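You operate a simulated robot arm through the tools that you are given. There is no shell and no other tool. Be economical: measure what you need, move in short steps, check, and stop when the job is done.

You are at the controls of a simulated two-armed robot. One attempt, no reset.

JOB
Hold the drip tray on the packing table steady with one hand and put the grey block in it with the other.

The check looks at the end state, three seconds after you hand in, the way a careful person would. Anything else that was tipped, shoved, dropped, spilled or broken makes it a failure.

ROBOT AND FRAMES
Two 7-joint arms with two-finger parallel grippers on one trunk, on a base that drives. Base frame: it is fixed to the floor where the robot stands at the start and does not move with it; the origin is under the middle of the robot, x ahead of it, y to its left, z up; the surface under the hand at the start is at about z = 85. Readings come in cm, rad, newtons and seconds.
The left shoulder is at the start at [5, 15.8, 118.3], the right one opposite. With the tool pointing down near the work surface each hand reaches from about 20 to 66 cm from the robot's upright axis, wherever it stands, measured 20 degrees to its own side. Payload 3.91 kg a hand.
The TCP of each hand is the grasp point between the finger pads, 3 cm short of the fingertips. In the tool frame z runs along the fingers and y along their closing line. Largest opening 11 cm; finger width 2, thickness 1; the body of the gripper, 4.8 by 11.2 cm, starts 5.5 cm behind the TCP.
Orientation is told as [roll, pitch, yaw] about the base's x, y, z axes, in that order, counted from this pose: with the fingers straight down and closing along the base's y, the tool's x points along the base's -x, its y along +y and its z along -z.

CONTROLS
- The arms move only by the tool servo_tool. It takes "left_targets", "right_targets" or both (then of equal length, played together; a hand with none holds still); each is a list of rows, each a list of 7 numbers: the shift along the tool's x, y, z in cm, then the turn, a rotation vector about the tool's x, y, z in rad, then the finger opening in cm, from 0 to 11. In form: [[dx, dy, dz, ax, ay, az, jaw], ...]. A call has 1 to 8 rows; each row is the pose to reach, as a shift and turn from the pose commanded when the call began, along the tool's axes at that moment. Rows are played at 5 a second. More than 5 cm and 0.15 rad between two rows, or a gripper value outside its range, and nothing of the call is played. A pose out of reach is approached as far as the arm can. The call stops where the force on the tool passes 40 N (or 10 N more than at its start, if that is more) or the arm is blocked; 0.2 s more then pass. Each finger travels about 15.3 cm/s and halts on what it meets, pressing with about 23 N; the grip force reading is that of the motor and also rises with nothing between the fingers. The clock runs only during rows and for 0.2 s after the last one: add rows that repeat a pose to give the fingers time. The reply holds the time, the measured pose of the TCP, the force on the tool along the base axes, the opening and the grip force, in the units named above and with some noise, with the torque about the TCP (base axes, N m) and any sound that the robot's microphone picked up.
- Cameras (640 x 400 px; columns grow to the right, rows downward): "scene" is now at [12.77, -1.75, 132.64]; the picture's right is [-0.20, -0.98, 0.00], its down [-0.52, 0.11, -0.84] and it looks along [0.83, -0.17, -0.54] (base axes); focal length 268 px, centre (320, 200). "left" rides on the left gripper at [7.3, -1.7, -10.3] in its tool frame; the picture's right is [0.23, 0.97, 0.00], its down [-0.76, 0.18, -0.62] and it looks along [-0.61, 0.14, 0.78] (tool axes); focal length 222 px, centre (320, 200). "right" rides on the right gripper at [7.2, 1.7, -10.3] in its tool frame; the picture's right is [-0.23, 0.97, 0.00], its down [-0.76, -0.18, -0.62] and it looks along [-0.61, -0.14, 0.78] (tool axes); focal length 222 px, centre (320, 200). There is no depth. A picture from a camera that has moved, and an enlarged one, comes with that camera's place and axes in the base frame and with its lens.
- snapshot(camera): a new picture of that camera. The clock stands still meanwhile.
- raise_lower(by): slides the trunk up (or, below 0, down) by that many cm; the arms and the scene camera ride with it, the base frame stays. It gives what a move gives, with no picture.
- drive_base(legs): drives the robot by 1 to 6 legs, each [ahead, turn to the left] in cm and rad, along the robot's own axes; the way and the turn of a leg run together, so that a leg with both is an arc; at most 150 cm and 3.142 rad a leg. The arms and the cameras ride along, it lands a little off, and it stops where it bumps. It gives what a move gives.
- pan_tilt(pan, tilt): turns the head with the scene camera to pan (to the left, within 1.396 rad either way) and tilt (down, from -0.506 to 1.204), counted from straight ahead of the robot. It gives what a move gives.
- enlarge(camera, box): a new picture of the part [left, top, right, bottom] of that camera's present view, enlarged. The clock stands still meanwhile.
- finish_job(): hands the job in; it is judged then, once.

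Work in short steps. Places have to be worked out from the pictures, the camera data and where the tool is seen: move nearer, look again, correct. Check each grasp and each placing, and mend what went wrong. You have 120 turns and 108 pictures in all, those below and enlarged ones among them. Open the grippers and draw the arms clear of the work before you hand the job in, unless the task says otherwise; then end with one line.

The tools are called by a JSON object that holds its "fn" and its "kwargs". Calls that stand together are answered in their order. servo_tool: Moves the arms, as the interface text tells. Its arguments: {"type":"object","properties":{"left_targets":{"type":"array"},"right_targets":{"type":"array"}},"required":[]} The other tools are called the same way: raise_lower (by) slides the trunk up or down; drive_base (legs) drives the base; pan_tilt (pan, tilt) turns the head that bears the scene camera; snapshot (camera) takes a picture; enlarge (camera, box) takes an enlarged picture of a part of a camera's view; finish_job () hands the job in.

At the start:

```text
time_s: 0.0
left_eef_pos: [42.87, 12.28, 117.32]
left_tcp_rot: [0.0, -0.001, 0.001]
left_ft_force: [-0.2, -0.5, -0.5]
left_wrist_torque: [-0.04, 0.01, 0.01]
left_opening: 10.97
left_grip_force: 0.0
right_eef_pos: [36.53, -17.06, 113.33]
right_tcp_rot: [0.0, 0.0, 0.002]
right_ft_force: [-0.6, 0.3, -0.1]
right_wrist_torque: [-0.01, 0.0, -0.05]
right_opening: 11.02
right_grip_force: 0.2
trunk travel left (down, up): [-42.5, 5.7]
robot x, y, heading: [0.26, 0.1, 0.002]
head pan, tilt: [-0.202, 0.565]
```

scene: 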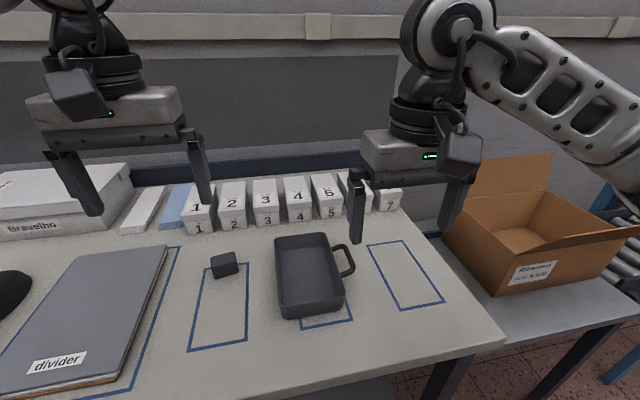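
right: 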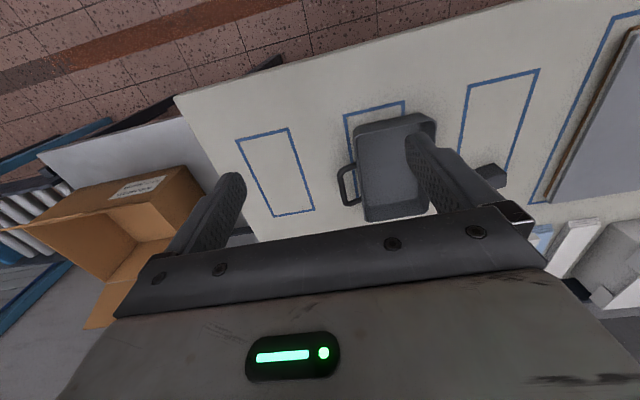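
left: 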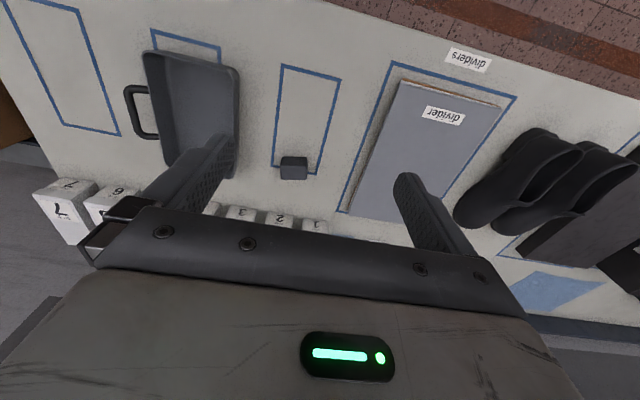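

The block looks to be near [60, 11, 87] and the tray near [54, -8, 86] with its handle on the right. I'll enlarge the scene view to refine this.

{"fn": "enlarge", "kwargs": {"camera": "scene", "box": [180, 210, 380, 335]}}

{"fn": "enlarge", "kwargs": {"camera": "right", "box": [320, 90, 544, 230]}}

{"fn": "enlarge", "kwargs": {"camera": "left", "box": [110, 30, 334, 170]}}

```text
3.20 times, centred on (280, 272) of scene
camera zoom: at [12.77, -1.75, 132.64], right [-0.2, -0.98, 0.0], down [-0.52, 0.11, -0.84], along [0.83, -0.17, -0.54], focal length 857 px, centre (448, -32)
```

zoom: 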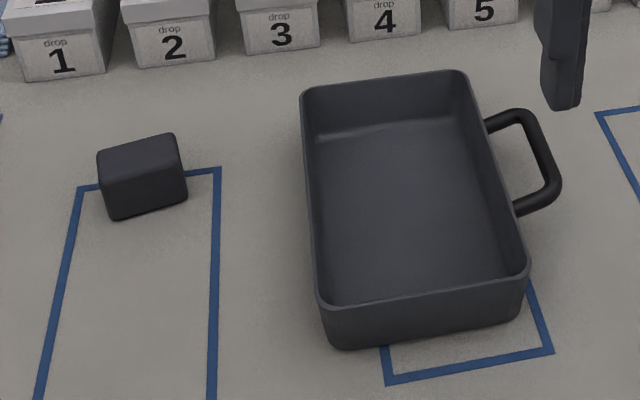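

```text
2.86 times, centred on (432, 160) of right
camera zoom: at [29.36, -15.38, 123.64], right [0.23, 0.97, 0.0], down [0.76, -0.18, 0.62], along [0.61, -0.14, -0.78], focal length 635 px, centre (0, 314)
```

zoom: 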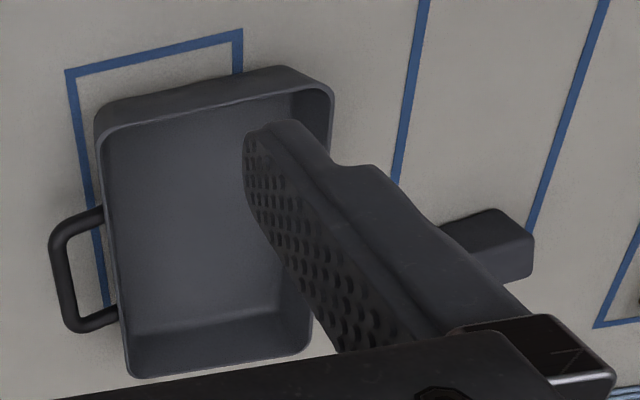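

```text
2.86 times, centred on (222, 100) of left
camera zoom: at [35.54, 10.54, 127.67], right [-0.23, 0.97, 0.0], down [0.76, 0.18, 0.62], along [0.61, 0.14, -0.78], focal length 635 px, centre (600, 486)
```

zoom: 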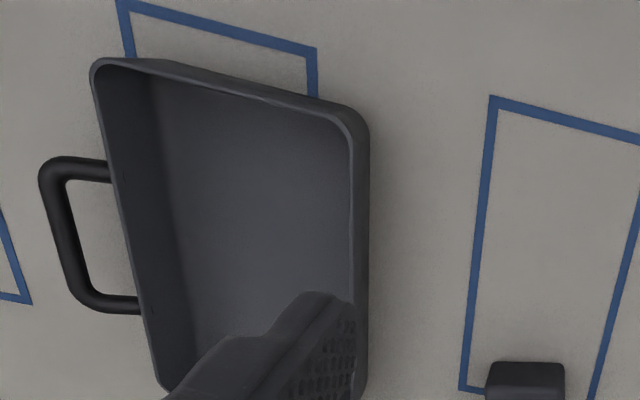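

Estimates: block ≈[60.3, 10.9, 87], about 3.6×5 cm and yawed ~+0.13 rad. Tray spans x 44.6–64, y −1 to −13.3, rim z≈89.8, with the handle bar at y≈−17. I'll bring both hands to hover above their targets.

{"fn": "servo_tool", "kwargs": {"left_targets": [[-2.9, -0.2, 2.9, 0, 0, 0, 11], [-5.8, -0.5, 5.8, 0, 0, 0, 10], [-8.7, -0.7, 8.7, 0, 0, 0, 9], [-11.6, -0.9, 11.6, 0, 0, 0, 8], [-14.5, -1.2, 14.4, 0, 0, 0, 8], [-17.4, -1.4, 17.3, 0, 0, 0, 8], [-17.4, -1.4, 17.3, 0, 0, 0, 8]], "right_targets": [[-3, 0, 2.2, 0, 0, 0, 9], [-6, 0, 4.4, 0, 0, 0, 7], [-9, 0, 6.6, 0, 0, 0, 5], [-12, 0, 8.8, 0, 0, 0, 4], [-15, 0, 11, 0, 0, 0, 4], [-18, 0, 13, 0, 0, 0, 4], [-18, 0, 13, 0, 0, 0, 4]]}}

{"fn": "snapshot", "kwargs": {"camera": "right"}}

{"fn": "snapshot", "kwargs": {"camera": "left"}}

{"fn": "snapshot", "kwargs": {"camera": "scene"}}

```text
time_s: 1.6
left_eef_pos: [60.24, 10.88, 100.04]
left_tcp_rot: [-0.001, -0.002, 0.001]
left_ft_force: [0.5, -0.1, 0.6]
left_wrist_torque: [-0.02, 0.01, -0.01]
left_opening: 8.0
left_grip_force: 0.1
right_eef_pos: [54.55, -17.18, 100.32]
right_tcp_rot: [0.0, -0.002, 0.002]
right_ft_force: [-0.3, -0.1, 0.5]
right_wrist_torque: [-0.04, -0.01, 0.03]
right_opening: 4.01
right_grip_force: 0.0
trunk travel left (down, up): [-42.5, 5.7]
robot x, y, heading: [-0.04, -0.06, 0.002]
head pan, tilt: [-0.202, 0.565]
```

```text
101 pictures are left
camera right: at [47.39, -15.36, 110.6], right [0.23, 0.97, 0.0], down [0.76, -0.18, 0.62], along [0.61, -0.14, -0.78], focal length 222 px, centre (320, 200)
```

right: 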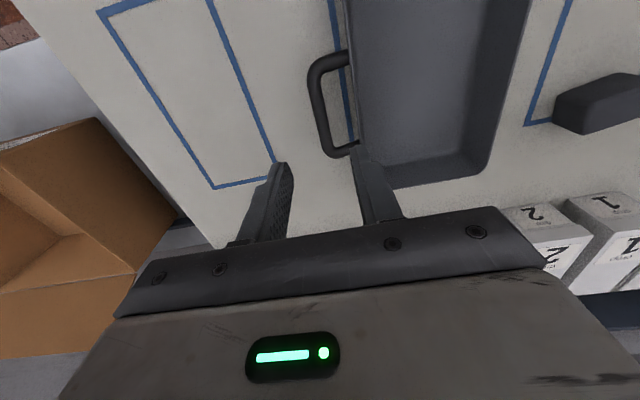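

```text
100 pictures are left
camera left: at [52.96, 9.12, 110.39], right [-0.23, 0.97, 0.0], down [0.76, 0.18, 0.62], along [0.61, 0.14, -0.78], focal length 222 px, centre (320, 200)
```

left: 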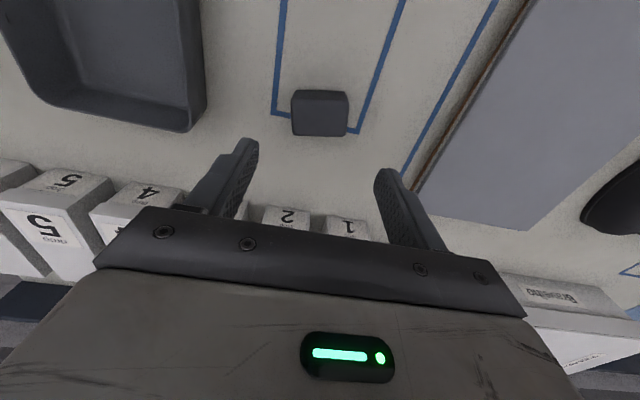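

```text
99 pictures are left
camera scene: at [12.73, -1.74, 132.65], right [-0.2, -0.98, 0.0], down [-0.52, 0.11, -0.84], along [0.83, -0.17, -0.54], focal length 268 px, centre (320, 200)
```

scene: 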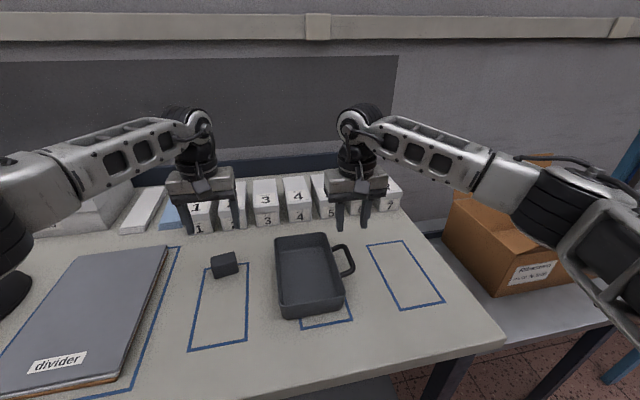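

The handle bar is around x 54.2, y −16.85, z≈89, so I lower the right hand partway over it with a 3 cm opening. I also enlarge the left view for the block.

{"fn": "servo_tool", "kwargs": {"right_targets": [[0.35, 0.33, 3, 0, 0, 0, 3], [0.35, 0.33, 5.5, 0, 0, 0, 3], [0.35, 0.33, 8, 0, 0, 0, 3], [0.35, 0.33, 8, 0, 0, 0, 3]]}}

{"fn": "enlarge", "kwargs": {"camera": "right", "box": [240, 40, 432, 160]}}

{"fn": "enlarge", "kwargs": {"camera": "left", "box": [240, 60, 400, 160]}}

{"fn": "enlarge", "kwargs": {"camera": "scene", "box": [240, 190, 432, 310]}}

```text
time_s: 2.6
left_eef_pos: [60.18, 10.92, 100.07]
left_tcp_rot: [0.0, 0.0, 0.003]
left_ft_force: [0.5, -0.4, 0.0]
left_wrist_torque: [-0.01, 0.01, -0.02]
left_opening: 8.01
left_grip_force: 0.1
right_eef_pos: [54.32, -16.68, 92.34]
right_tcp_rot: [0.002, -0.002, 0.001]
right_ft_force: [-0.4, -0.3, 0.1]
right_wrist_torque: [0.01, -0.01, 0.02]
right_opening: 3.01
right_grip_force: 0.1
trunk travel left (down, up): [-42.5, 5.7]
robot x, y, heading: [-0.25, -0.23, 0.001]
head pan, tilt: [-0.202, 0.565]
```

```text
3.33 times, centred on (336, 100) of right
camera zoom: at [47.03, -15.01, 102.62], right [0.23, 0.97, 0.0], down [0.76, -0.18, 0.62], along [0.61, -0.14, -0.78], focal length 740 px, centre (267, 533)
```

zoom: 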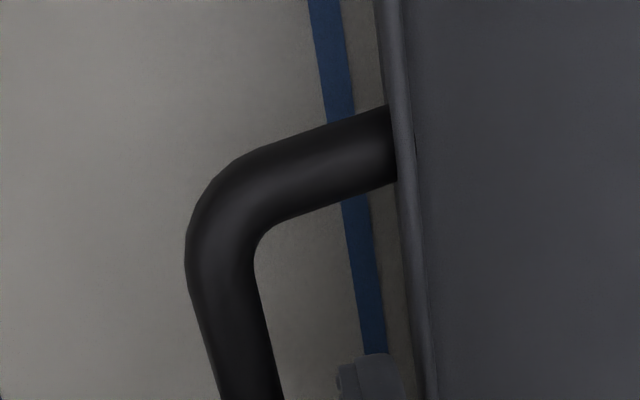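

```text
4.00 times, centred on (320, 110) of left
camera zoom: at [52.98, 9.12, 110.42], right [-0.23, 0.97, 0.0], down [0.76, 0.18, 0.62], along [0.61, 0.14, -0.78], focal length 888 px, centre (320, 560)
```

zoom: 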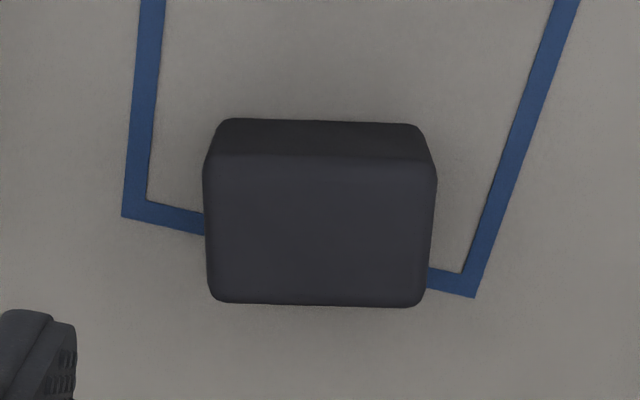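

```text
3.33 times, centred on (336, 250) of scene
camera zoom: at [12.76, -1.75, 132.64], right [-0.2, -0.98, 0.0], down [-0.52, 0.11, -0.84], along [0.83, -0.17, -0.54], focal length 893 px, centre (267, 33)
```

zoom: 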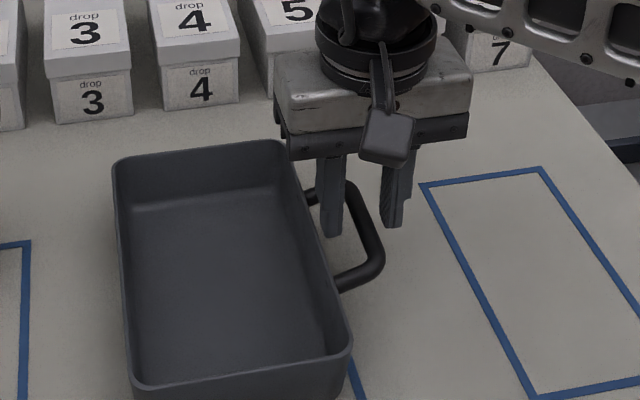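

The inner finger is sitting close to the tray wall, so I narrow to 2.4 cm, shift slightly outward, and descend to the bar height.

{"fn": "servo_tool", "kwargs": {"right_targets": [[0, -0.2, 0, 0, 0, 0, 2.4], [0, -0.2, 1.5, 0, 0, 0, 2.4], [0, -0.2, 3, 0, 0, 0, 2.4], [0, -0.2, 3.5, 0, 0, 0, 2.4], [0, -0.2, 3.5, 0, 0, 0, 2.4]]}}

{"fn": "enlarge", "kwargs": {"camera": "right", "box": [220, 40, 476, 200]}}

{"fn": "enlarge", "kwargs": {"camera": "scene", "box": [240, 190, 432, 310]}}

```text
time_s: 3.8
left_eef_pos: [60.2, 10.84, 100.12]
left_tcp_rot: [0.0, -0.001, 0.002]
left_ft_force: [-0.2, 0.5, 0.1]
left_wrist_torque: [0.0, -0.01, -0.01]
left_opening: 8.0
left_grip_force: 0.1
right_eef_pos: [54.11, -16.92, 88.83]
right_tcp_rot: [0.0, -0.002, 0.0]
right_ft_force: [-0.7, -0.1, -0.2]
right_wrist_torque: [0.03, 0.01, -0.02]
right_opening: 2.39
right_grip_force: 0.1
trunk travel left (down, up): [-42.5, 5.7]
robot x, y, heading: [0.01, 0.1, -0.0]
head pan, tilt: [-0.202, 0.565]
```

```text
2.50 times, centred on (348, 120) of right
camera zoom: at [47.04, -15.26, 99.14], right [0.23, 0.97, 0.0], down [0.76, -0.18, 0.62], along [0.61, -0.14, -0.78], focal length 555 px, centre (250, 400)
```

zoom: 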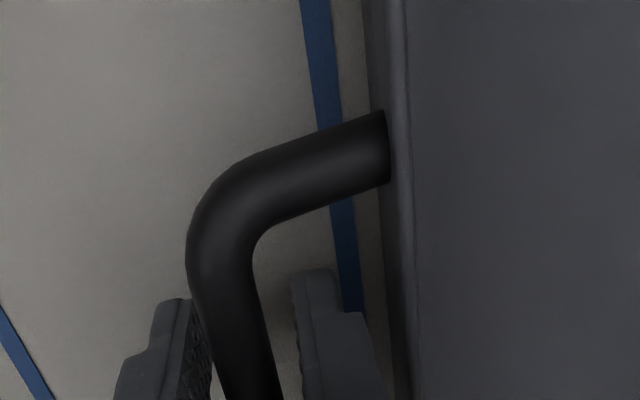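

```text
3.33 times, centred on (336, 250) of scene
camera zoom: at [12.77, -1.75, 132.64], right [-0.2, -0.98, 0.0], down [-0.52, 0.11, -0.84], along [0.83, -0.17, -0.54], focal length 893 px, centre (267, 33)
```

zoom: 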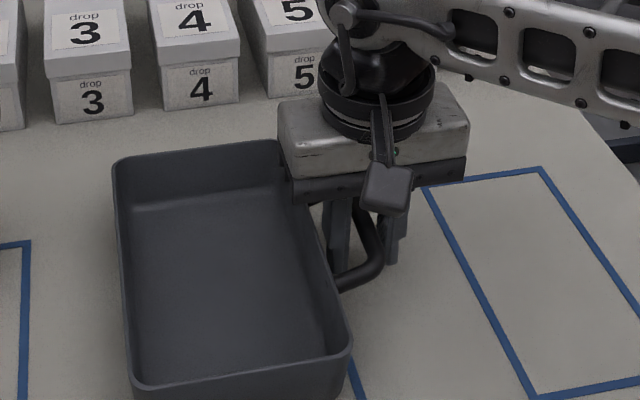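

The fingers straddle the bar, so I close on it gently. At the same time I turn the left hand at hover, first half of a −1.36 rad yaw, so it grips the block's short side and stays clear of the right hand.

{"fn": "servo_tool", "kwargs": {"right_targets": [[0, 0, 0, 0, 0, 0, 2.0], [0, 0, 0, 0, 0, 0, 1.7], [0, 0, 0, 0, 0, 0, 1.4], [0, 0, 0, 0, 0, 0, 1.1], [0, 0, 0, 0, 0, 0, 0.8], [0, 0, 0, 0, 0, 0, 0.6], [0, 0, 0, 0, 0, 0, 0.6]], "left_targets": [[0, 0, 0, 0, 0, 0.14, 7], [0, 0, 0, 0, 0, 0.28, 7], [0, 0, 0, 0, 0, 0.42, 7], [0, 0, 0, 0, 0, 0.56, 7], [0, 0, 0, 0, 0, 0.7, 7], [0, 0, 0, 0, 0, 0.84, 7], [0, 0, 0, 0, 0, 0.98, 7]]}}

{"fn": "enlarge", "kwargs": {"camera": "scene", "box": [180, 150, 436, 310]}}

```text
time_s: 5.4
left_eef_pos: [52.35, 16.92, 99.44]
left_tcp_rot: [0.067, -0.044, -0.709]
left_ft_force: [-1.0, -0.5, -0.5]
left_wrist_torque: [0.01, -0.04, 0.01]
left_opening: 7.05
left_grip_force: 0.1
left hand out of reach, approached as far as the arm can: row 4, 5, 6, 7
right_eef_pos: [54.04, -16.91, 89.03]
right_tcp_rot: [-0.002, -0.001, 0.0]
right_ft_force: [-0.5, 0.4, -0.9]
right_wrist_torque: [0.04, 0.09, -0.02]
right_opening: 1.11
right_grip_force: 23.1
trunk travel left (down, up): [-42.5, 5.7]
robot x, y, heading: [-0.29, -0.07, -0.003]
head pan, tilt: [-0.202, 0.565]
```

```text
2.50 times, centred on (308, 230) of scene
camera zoom: at [12.51, -1.59, 132.68], right [-0.2, -0.98, 0.0], down [-0.52, 0.11, -0.85], along [0.83, -0.17, -0.53], focal length 670 px, centre (350, 125)
```

zoom: 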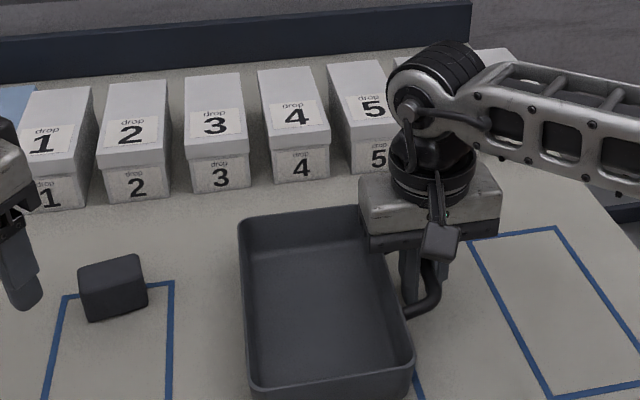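

The right hand has the handle (opening 1.11, grip 23 N). The left yaw goes out of reach, so I undo it with small steps, see where it goes, and then use the near-straight grip instead.

{"fn": "servo_tool", "kwargs": {"left_targets": [[0, 0, 0, 0, 0, -0.14, 8], [0, 0, 0, 0, 0, -0.28, 8], [0, 0, 0, 0, 0, -0.42, 8], [0, 0, 0, 0, 0, -0.42, 8]]}}

```text
time_s: 6.4
left_eef_pos: [52.58, 16.91, 99.33]
left_tcp_rot: [0.044, -0.067, -0.29]
left_ft_force: [-0.7, 0.2, -0.2]
left_wrist_torque: [0.02, 0.0, 0.02]
left_opening: 7.97
left_grip_force: 0.0
right_eef_pos: [54.25, -16.95, 88.9]
right_tcp_rot: [0.001, 0.0, 0.0]
right_ft_force: [-1.0, -0.6, -0.5]
right_wrist_torque: [-0.02, 0.03, 0.02]
right_opening: 1.15
right_grip_force: 23.3
trunk travel left (down, up): [-42.5, 5.7]
robot x, y, heading: [-0.27, 0.0, 0.003]
head pan, tilt: [-0.202, 0.565]
```

It keeps the clamped pose (yaw −0.29). I go back over the block at yaw +0.21, removing the small tilt.

{"fn": "servo_tool", "kwargs": {"left_targets": [[-2.24, -0.95, -0.2, 0.011, 0.017, -0.125, 8], [-4.48, -1.9, -0.4, 0.022, 0.034, -0.25, 8], [-6.72, -2.85, -0.5, 0.033, 0.05, -0.375, 8], [-8.96, -3.79, -0.7, 0.044, 0.067, -0.5, 8], [-8.96, -3.79, -0.7, 0.044, 0.067, -0.5, 8]]}}

{"fn": "enlarge", "kwargs": {"camera": "left", "box": [200, 40, 440, 190]}}

```text
time_s: 7.6
left_eef_pos: [60.03, 10.52, 100.41]
left_tcp_rot: [-0.019, -0.005, 0.211]
left_ft_force: [-0.3, 0.0, 0.4]
left_wrist_torque: [0.02, -0.01, 0.0]
left_opening: 8.0
left_grip_force: 0.2
right_eef_pos: [54.29, -16.94, 88.79]
right_tcp_rot: [0.001, -0.001, 0.0]
right_ft_force: [0.3, 0.0, 0.3]
right_wrist_torque: [-0.12, 0.01, -0.01]
right_opening: 1.11
right_grip_force: 23.4
trunk travel left (down, up): [-42.5, 5.7]
robot x, y, heading: [-0.27, 0.16, 0.003]
head pan, tilt: [-0.202, 0.565]
```

```text
2.67 times, centred on (320, 115) of left
camera zoom: at [53.25, 7.52, 110.75], right [-0.43, 0.9, -0.02], down [0.7, 0.34, 0.62], along [0.57, 0.25, -0.78], focal length 592 px, centre (320, 427)
```

zoom: 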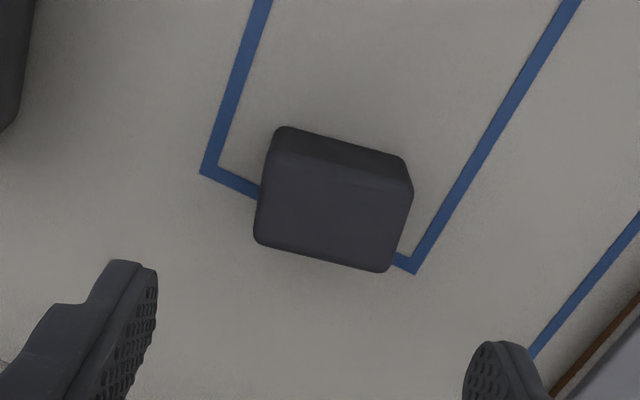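

The block centre checks out at ≈[60.2, 10.65] with yaw ≈0.21. I descend to TCP z≈89.

{"fn": "servo_tool", "kwargs": {"left_targets": [[-0.13, 0.13, 3, -0.019, 0.005, 0, 8], [-0.13, 0.13, 6, -0.019, 0.005, 0, 8], [-0.13, 0.13, 8.5, -0.019, 0.005, 0, 8], [-0.13, 0.13, 10.5, -0.019, 0.005, 0, 8], [-0.13, 0.13, 11.4, -0.019, 0.005, 0, 8], [-0.13, 0.13, 11.4, -0.019, 0.005, 0, 8]]}}

{"fn": "snapshot", "kwargs": {"camera": "left"}}

{"fn": "enlarge", "kwargs": {"camera": "scene", "box": [140, 180, 396, 340]}}

```text
time_s: 9.0
left_eef_pos: [60.22, 10.6, 89.1]
left_tcp_rot: [-0.002, -0.001, 0.209]
left_ft_force: [0.3, -0.5, -0.5]
left_wrist_torque: [0.03, 0.02, -0.01]
left_opening: 8.0
left_grip_force: 0.0
right_eef_pos: [54.24, -17.16, 88.84]
right_tcp_rot: [0.0, -0.001, -0.001]
right_ft_force: [0.0, 0.2, -0.1]
right_wrist_torque: [-0.01, -0.01, 0.01]
right_opening: 1.13
right_grip_force: 23.1
trunk travel left (down, up): [-42.5, 5.7]
robot x, y, heading: [0.09, 0.02, 0.003]
head pan, tilt: [-0.202, 0.565]
```

```text
91 pictures are left
camera left: at [53.43, 7.39, 99.39], right [-0.42, 0.91, 0.0], down [0.71, 0.33, 0.62], along [0.56, 0.27, -0.78], focal length 222 px, centre (320, 200)
```

left: 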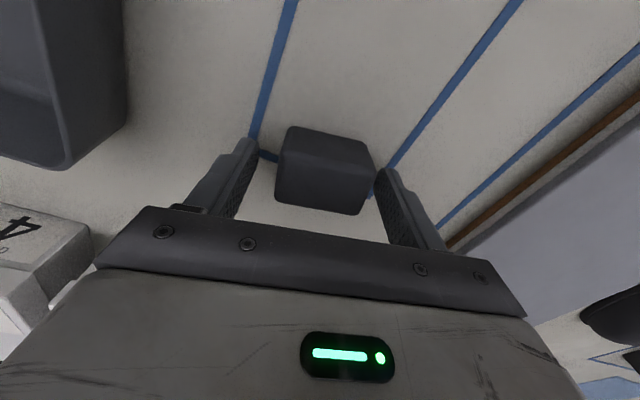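

```text
2.50 times, centred on (268, 260) of scene
camera zoom: at [12.77, -1.75, 132.64], right [-0.2, -0.98, 0.0], down [-0.52, 0.11, -0.84], along [0.83, -0.17, -0.54], focal length 670 px, centre (450, 50)
```

zoom: 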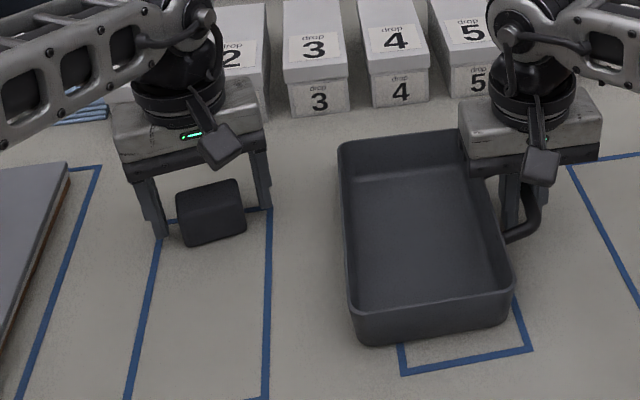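

The block sits centred between the fingers, so I close on it.

{"fn": "servo_tool", "kwargs": {"left_targets": [[0, 0, 0, 0, 0, 0, 6.4], [0, 0, 0, 0, 0, 0, 5.6], [0, 0, 0, 0, 0, 0, 5], [0, 0, 0, 0, 0, 0, 4.5], [0, 0, 0, 0, 0, 0, 4.5]]}}

```text
time_s: 10.2
left_eef_pos: [60.23, 10.67, 89.16]
left_tcp_rot: [0.0, -0.001, 0.208]
left_ft_force: [0.1, 0.9, -0.4]
left_wrist_torque: [-0.02, 0.0, 0.0]
left_opening: 5.46
left_grip_force: 22.9
right_eef_pos: [54.25, -16.99, 88.79]
right_tcp_rot: [0.001, 0.001, -0.002]
right_ft_force: [-0.5, 1.1, 0.3]
right_wrist_torque: [-0.01, -0.02, -0.03]
right_opening: 1.13
right_grip_force: 22.6
trunk travel left (down, up): [-42.5, 5.7]
robot x, y, heading: [-0.16, 0.18, 0.001]
head pan, tilt: [-0.202, 0.565]
```

Gripped at 5.46 cm. I lift it straight up and check.

{"fn": "servo_tool", "kwargs": {"left_targets": [[0, 0, -2, 0, 0, 0, 4.5], [0, 0, -5, 0, 0, 0, 4.5], [0, 0, -8, 0, 0, 0, 4.5], [0, 0, -11, 0, 0, 0, 4.5], [0, 0, -11, 0, 0, 0, 4.5]]}}

{"fn": "snapshot", "kwargs": {"camera": "scene"}}

```text
time_s: 11.4
left_eef_pos: [60.15, 10.42, 100.18]
left_tcp_rot: [-0.001, 0.002, 0.208]
left_ft_force: [0.1, -0.5, -1.0]
left_wrist_torque: [0.02, 0.0, -0.01]
left_opening: 5.45
left_grip_force: 23.4
right_eef_pos: [54.26, -16.95, 88.87]
right_tcp_rot: [0.001, 0.0, 0.0]
right_ft_force: [0.4, 0.5, -0.1]
right_wrist_torque: [-0.02, 0.01, 0.0]
right_opening: 1.11
right_grip_force: 23.2
trunk travel left (down, up): [-42.5, 5.7]
robot x, y, heading: [-0.3, -0.38, 0.002]
head pan, tilt: [-0.202, 0.565]
```

```text
89 pictures are left
camera scene: at [12.78, -1.75, 132.64], right [-0.2, -0.98, 0.0], down [-0.52, 0.11, -0.84], along [0.83, -0.17, -0.54], focal length 268 px, centre (320, 200)
```

scene: 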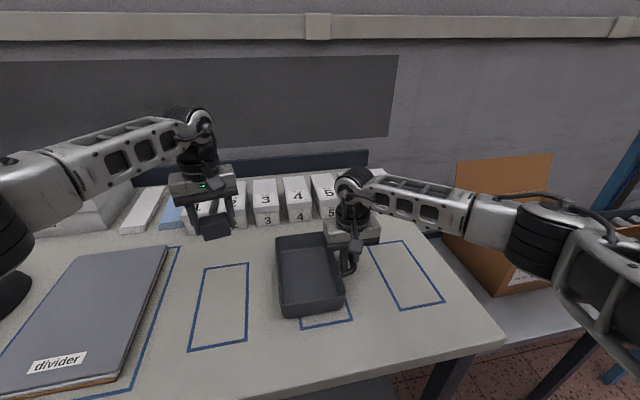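

The block is up and the tray hasn't moved. I carry it over the near half of the tray, [48.2, −6.5], which keeps clear of the right gripper body, and straighten the yaw to 0.

{"fn": "servo_tool", "kwargs": {"left_targets": [[2.2, -2.0, 0, 0, 0, 0.03, 4.5], [4.4, -4.1, 0, 0, 0, 0.06, 4.5], [6.6, -6.1, 0, 0, 0, 0.09, 4.5], [8.8, -8.1, 0, 0, 0, 0.12, 4.5], [11.0, -10.1, 0, 0, 0, 0.15, 4.5], [13.2, -12.2, 0, 0, 0, 0.18, 4.5], [15.3, -14.1, 0, 0, 0, 0.208, 4.5], [15.3, -14.1, 0, 0, 0, 0.208, 4.5]]}}

{"fn": "snapshot", "kwargs": {"camera": "scene"}}

{"fn": "snapshot", "kwargs": {"camera": "left"}}

{"fn": "snapshot", "kwargs": {"camera": "right"}}

```text
time_s: 13.2
left_eef_pos: [48.1, -6.37, 100.18]
left_tcp_rot: [0.0, 0.0, 0.001]
left_ft_force: [0.5, -0.6, -1.4]
left_wrist_torque: [-0.03, -0.04, 0.0]
left_opening: 5.47
left_grip_force: 23.8
right_eef_pos: [54.2, -16.98, 88.93]
right_tcp_rot: [0.001, 0.001, 0.001]
right_ft_force: [0.8, 0.6, -0.4]
right_wrist_torque: [0.01, 0.08, -0.03]
right_opening: 1.13
right_grip_force: 22.6
trunk travel left (down, up): [-42.5, 5.7]
robot x, y, heading: [0.02, 0.02, -0.001]
head pan, tilt: [-0.202, 0.565]
```

```text
88 pictures are left
camera scene: at [12.78, -1.74, 132.64], right [-0.2, -0.98, 0.0], down [-0.52, 0.11, -0.84], along [0.83, -0.17, -0.54], focal length 268 px, centre (320, 200)
```

scene: 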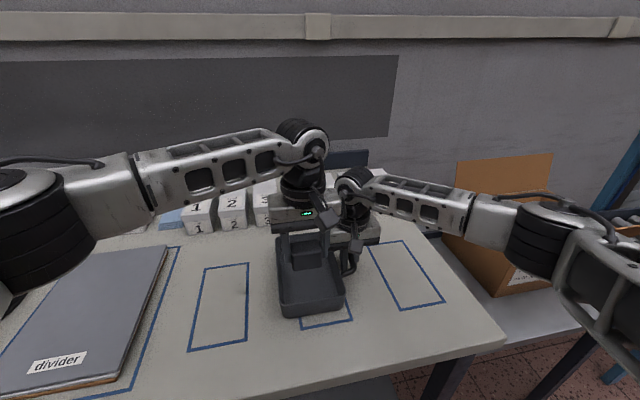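

```text
87 pictures are left
camera left: at [40.92, -8.19, 110.43], right [-0.23, 0.97, 0.0], down [0.76, 0.18, 0.62], along [0.61, 0.14, -0.78], focal length 222 px, centre (320, 200)
```

left: 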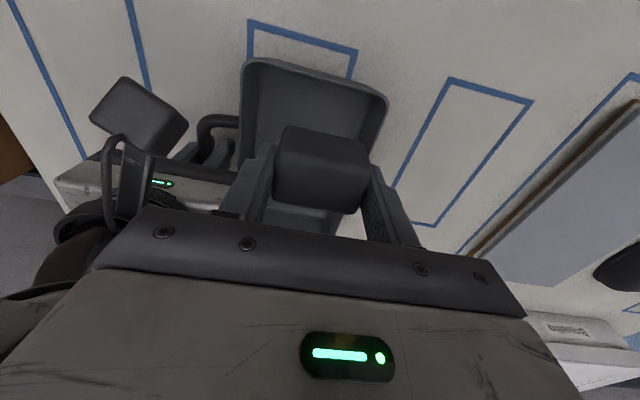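

```text
86 pictures are left
camera right: at [47.05, -15.25, 99.15], right [0.23, 0.97, 0.0], down [0.76, -0.18, 0.62], along [0.61, -0.14, -0.78], focal length 222 px, centre (320, 200)
```

right: 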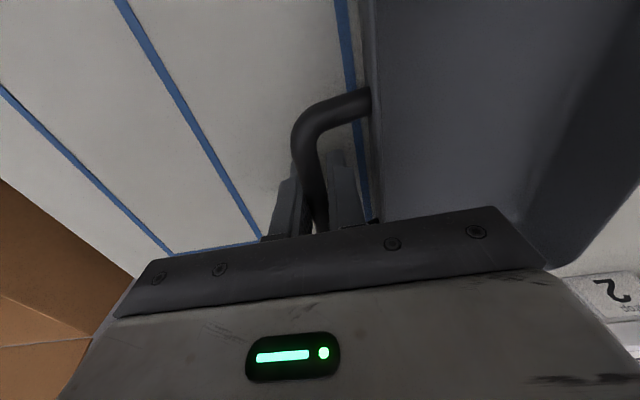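

Clearances look good and the block is inside the tray outline. I lower it to just above the floor.

{"fn": "servo_tool", "kwargs": {"left_targets": [[0, -0.1, 2.5, 0, 0, 0, 4.5], [0, -0.1, 5, 0, 0, 0, 4.5], [0, -0.1, 7.2, 0, 0, 0, 4.5], [0, -0.1, 9, 0, 0, 0, 4.5], [0, -0.1, 9, 0, 0, 0, 4.5]]}}

{"fn": "snapshot", "kwargs": {"camera": "left"}}

{"fn": "enlarge", "kwargs": {"camera": "scene", "box": [230, 190, 422, 330]}}

```text
time_s: 14.4
left_eef_pos: [48.08, -6.51, 91.12]
left_tcp_rot: [-0.001, 0.001, 0.002]
left_ft_force: [0.5, -0.3, -1.1]
left_wrist_torque: [0.0, -0.02, 0.04]
left_opening: 5.44
left_grip_force: 22.7
right_eef_pos: [54.22, -16.9, 88.88]
right_tcp_rot: [0.0, 0.001, -0.001]
right_ft_force: [0.2, 0.1, 0.1]
right_wrist_torque: [0.02, -0.05, 0.02]
right_opening: 1.1
right_grip_force: 22.8
trunk travel left (down, up): [-42.5, 5.7]
robot x, y, heading: [-0.22, -0.18, -0.001]
head pan, tilt: [-0.202, 0.565]
```

```text
85 pictures are left
camera left: at [40.96, -8.17, 101.35], right [-0.23, 0.97, 0.0], down [0.76, 0.18, 0.62], along [0.61, 0.14, -0.78], focal length 222 px, centre (320, 200)
```

left: 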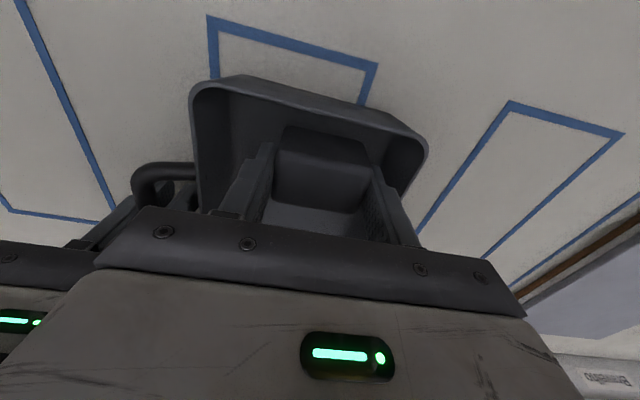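

```text
2.86 times, centred on (326, 260) of scene
camera zoom: at [12.78, -1.75, 132.64], right [-0.2, -0.98, 0.0], down [-0.52, 0.11, -0.84], along [0.83, -0.17, -0.54], focal length 766 px, centre (303, 29)
```

zoom: 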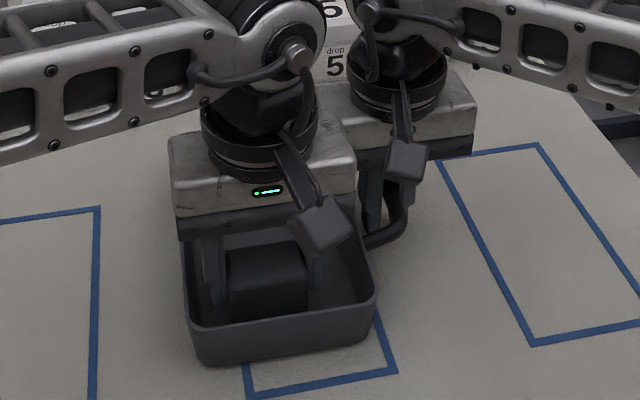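

The block is inside the walls with room on all sides. I lower it in small steps until I feel contact.

{"fn": "servo_tool", "kwargs": {"left_targets": [[0, 0, 0.4, 0, 0, 0, 4.5], [0, 0, 0.7, 0, 0, 0, 4.5], [0, 0, 0.9, 0, 0, 0, 4.5], [0, 0, 1.1, 0, 0, 0, 4.5], [0, 0, 1.1, 0, 0, 0, 4.5]]}}

```text
time_s: 15.6
left_eef_pos: [48.16, -6.54, 89.89]
left_tcp_rot: [0.0, 0.0, 0.002]
left_ft_force: [-0.4, 0.0, -0.3]
left_wrist_torque: [0.02, -0.01, 0.0]
left_opening: 5.45
left_grip_force: 22.7
right_eef_pos: [54.28, -17.09, 88.9]
right_tcp_rot: [0.002, -0.001, 0.0]
right_ft_force: [-0.1, 0.3, 0.0]
right_wrist_torque: [0.0, 0.01, -0.01]
right_opening: 1.13
right_grip_force: 22.4
trunk travel left (down, up): [-42.5, 5.7]
robot x, y, heading: [0.15, -0.03, -0.001]
head pan, tilt: [-0.202, 0.565]
```

No contact force yet, so I go a little lower in finer steps.

{"fn": "servo_tool", "kwargs": {"left_targets": [[0, 0, 0.15, 0, 0, 0, 4.5], [0, 0, 0.3, 0, 0, 0, 4.5], [0, 0, 0.3, 0, 0, 0, 4.5]]}}

```text
time_s: 16.4
left_eef_pos: [48.19, -6.49, 89.64]
left_tcp_rot: [0.0, 0.0, 0.002]
left_ft_force: [-0.2, 0.2, -0.9]
left_wrist_torque: [0.0, -0.01, 0.01]
left_opening: 5.45
left_grip_force: 22.8
right_eef_pos: [54.17, -16.88, 89.05]
right_tcp_rot: [-0.001, -0.001, 0.001]
right_ft_force: [-0.4, -0.5, -0.1]
right_wrist_torque: [-0.02, -0.02, 0.0]
right_opening: 1.12
right_grip_force: 22.9
trunk travel left (down, up): [-42.5, 5.7]
robot x, y, heading: [0.0, 0.02, 0.002]
head pan, tilt: [-0.202, 0.565]
```

{"fn": "servo_tool", "kwargs": {"left_targets": [[0, 0, 0.12, 0, 0, 0, 4.5], [0, 0, 0.24, 0, 0, 0, 4.5], [0, 0, 0.24, 0, 0, 0, 4.5]]}}

```text
time_s: 17.2
left_eef_pos: [48.15, -6.57, 89.38]
left_tcp_rot: [0.0, -0.001, 0.004]
left_ft_force: [-0.9, 0.3, 3.6]
left_wrist_torque: [0.0, 0.07, -0.01]
left_opening: 5.46
left_grip_force: 23.7
right_eef_pos: [54.22, -17.0, 88.89]
right_tcp_rot: [-0.001, 0.0, -0.001]
right_ft_force: [1.3, -0.7, -0.8]
right_wrist_torque: [0.0, -0.04, -0.02]
right_opening: 1.11
right_grip_force: 22.8
trunk travel left (down, up): [-42.5, 5.7]
robot x, y, heading: [-0.0, -0.33, -0.008]
head pan, tilt: [-0.202, 0.565]
```

The left hand reads 3.6 N upward, so the block is on the tray floor. I release with a modest opening.

{"fn": "servo_tool", "kwargs": {"left_targets": [[0, 0, 0, 0, 0, 0, 5.7], [0, 0, 0, 0, 0, 0, 6.1], [0, 0, 0, 0, 0, 0, 6.4], [0, 0, 0, 0, 0, 0, 6.4]]}}

{"fn": "snapshot", "kwargs": {"camera": "left"}}

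```text
time_s: 18.2
left_eef_pos: [48.28, -6.58, 89.42]
left_tcp_rot: [0.002, 0.0, 0.004]
left_ft_force: [0.3, 0.0, 0.3]
left_wrist_torque: [-0.01, 0.03, -0.01]
left_opening: 6.39
left_grip_force: 0.1
right_eef_pos: [54.32, -17.08, 88.97]
right_tcp_rot: [-0.001, 0.001, 0.0]
right_ft_force: [-0.6, -0.8, 0.5]
right_wrist_torque: [0.0, 0.05, -0.02]
right_opening: 1.13
right_grip_force: 22.9
trunk travel left (down, up): [-42.5, 5.7]
robot x, y, heading: [-0.35, -0.2, 0.002]
head pan, tilt: [-0.202, 0.565]
```

```text
83 pictures are left
camera left: at [40.92, -8.27, 99.78], right [-0.23, 0.97, 0.0], down [0.76, 0.18, 0.62], along [0.61, 0.14, -0.78], focal length 222 px, centre (320, 200)
```

left: 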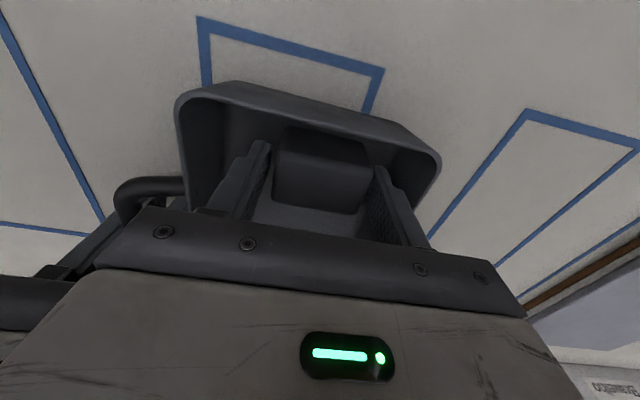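

Released without touching the walls. I raise the left hand straight up, then move it back and to the left.

{"fn": "servo_tool", "kwargs": {"left_targets": [[0, 0, -2, 0, 0, 0, 6.4], [0, 0, -5, 0, 0, 0, 6.4], [0, 0, -9, 0, 0, 0, 6.4], [0, 0, -13, 0, 0, 0, 6.4], [1, 4, -15, 0, 0, 0, 6.4], [2, 8, -17, 0, 0, 0, 6.4], [3, 12, -19, 0, 0, 0, 6.4], [4, 16, -21, 0, 0, 0, 6.4]]}}

{"fn": "enlarge", "kwargs": {"camera": "scene", "box": [220, 190, 428, 330]}}

```text
time_s: 20.0
left_eef_pos: [44.11, 9.68, 110.46]
left_tcp_rot: [-0.002, -0.001, 0.0]
left_ft_force: [0.3, 0.0, 0.3]
left_wrist_torque: [-0.02, 0.03, -0.01]
left_opening: 6.38
left_grip_force: 0.0
right_eef_pos: [54.19, -17.0, 88.95]
right_tcp_rot: [-0.001, 0.001, 0.0]
right_ft_force: [-0.2, -0.2, 0.2]
right_wrist_torque: [0.1, 0.0, 0.03]
right_opening: 1.11
right_grip_force: 22.8
trunk travel left (down, up): [-42.5, 5.7]
robot x, y, heading: [0.11, -0.43, 0.003]
head pan, tilt: [-0.202, 0.565]
```

```text
2.86 times, centred on (324, 260) of scene
camera zoom: at [12.75, -1.69, 132.65], right [-0.2, -0.98, 0.0], down [-0.52, 0.11, -0.84], along [0.83, -0.17, -0.54], focal length 766 px, centre (309, 29)
```

zoom: 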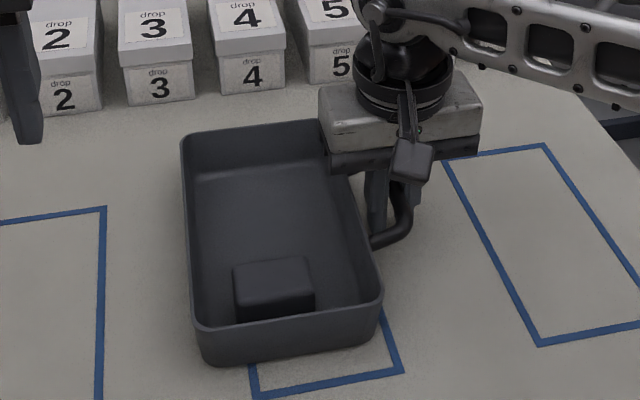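

The block rests flat in the tray. I open the right hand to 2.6 cm, centred on the bar, and lift straight up off the handle.

{"fn": "servo_tool", "kwargs": {"right_targets": [[0, 0, 0, 0, 0, 0, 1.6], [0, 0, 0, 0, 0, 0, 2.1], [0, 0, 0, 0, 0, 0, 2.5], [0, 0, 0, 0, 0, 0, 2.5], [0, 0, -1.5, 0, 0, 0, 2.5], [0, 0, -4, 0, 0, 0, 2.5], [0, 0, -8, 0, 0, 0, 2.5], [0, 0, -12, 0, 0, 0, 2.5]]}}

{"fn": "snapshot", "kwargs": {"camera": "scene"}}

```text
time_s: 21.8
left_eef_pos: [44.1, 9.54, 110.48]
left_tcp_rot: [-0.001, 0.002, 0.001]
left_ft_force: [0.3, -0.4, -0.1]
left_wrist_torque: [0.03, -0.02, 0.0]
left_opening: 6.4
left_grip_force: 0.0
right_eef_pos: [54.05, -16.89, 101.0]
right_tcp_rot: [0.003, 0.0, -0.002]
right_ft_force: [0.0, -0.6, -0.2]
right_wrist_torque: [0.02, -0.02, 0.01]
right_opening: 2.5
right_grip_force: 0.0
trunk travel left (down, up): [-42.5, 5.7]
robot x, y, heading: [0.01, -0.01, 0.002]
head pan, tilt: [-0.202, 0.565]
```

```text
81 pictures are left
camera scene: at [12.74, -1.74, 132.64], right [-0.2, -0.98, 0.0], down [-0.52, 0.11, -0.84], along [0.83, -0.17, -0.54], focal length 268 px, centre (320, 200)
```

scene: 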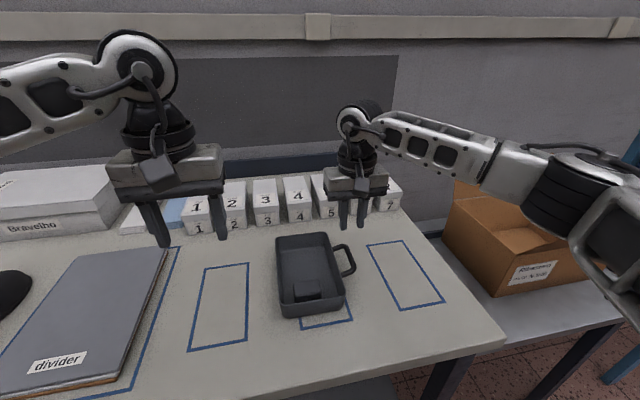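

The tray is undisturbed with the block in it. I draw both hands further back and up, with the grippers open.

{"fn": "servo_tool", "kwargs": {"right_targets": [[3, 0, -2.5, 0, 0, 0, 5], [6, 0, -5, 0, 0, 0, 7], [9, 0, -7.5, 0, 0, 0, 9], [12, 0, -10, 0, 0, 0, 11], [15, 0, -12, 0, 0, 0, 11], [15, 0, -12, 0, 0, 0, 11]], "left_targets": [[0, 1, -1.5, 0, 0, 0, 7], [0, 2, -3, 0, 0, 0, 8], [0, 3, -4.5, 0, 0, 0, 9], [0, 4, -6, 0, 0, 0, 10], [0, 4, -7, 0, 0, 0, 11], [0, 4, -7, 0, 0, 0, 11]]}}

{"fn": "snapshot", "kwargs": {"camera": "scene"}}

```text
time_s: 23.2
left_eef_pos: [44.26, 13.47, 117.53]
left_tcp_rot: [0.0, -0.001, 0.0]
left_ft_force: [-0.4, 0.0, -0.9]
left_wrist_torque: [0.03, -0.03, 0.02]
left_opening: 11.0
left_grip_force: 0.0
right_eef_pos: [39.25, -16.95, 112.93]
right_tcp_rot: [0.002, 0.0, -0.001]
right_ft_force: [-0.3, 0.5, -0.1]
right_wrist_torque: [0.0, 0.0, 0.01]
right_opening: 10.99
right_grip_force: 0.0
trunk travel left (down, up): [-42.5, 5.7]
robot x, y, heading: [0.09, -0.03, -0.001]
head pan, tilt: [-0.202, 0.565]
```

```text
80 pictures are left
camera scene: at [12.79, -1.74, 132.64], right [-0.2, -0.98, 0.0], down [-0.52, 0.11, -0.84], along [0.83, -0.17, -0.54], focal length 268 px, centre (320, 200)
```

scene: 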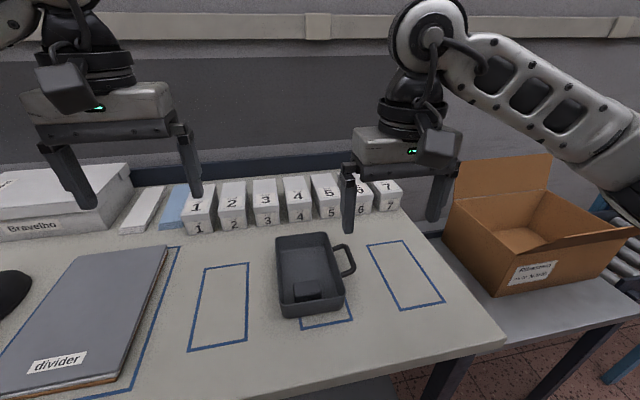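

The block is in the tray, nothing else moved, and both arms are clear with grippers open. I hand in.

{"fn": "finish_job", "kwargs": {}}

```text
The job is handed in.
```

The grey block is in the drip tray: I held the tray by its handle with the right hand and placed the block with the left. In the last picture the tray hadn't shifted and nothing else looked disturbed.
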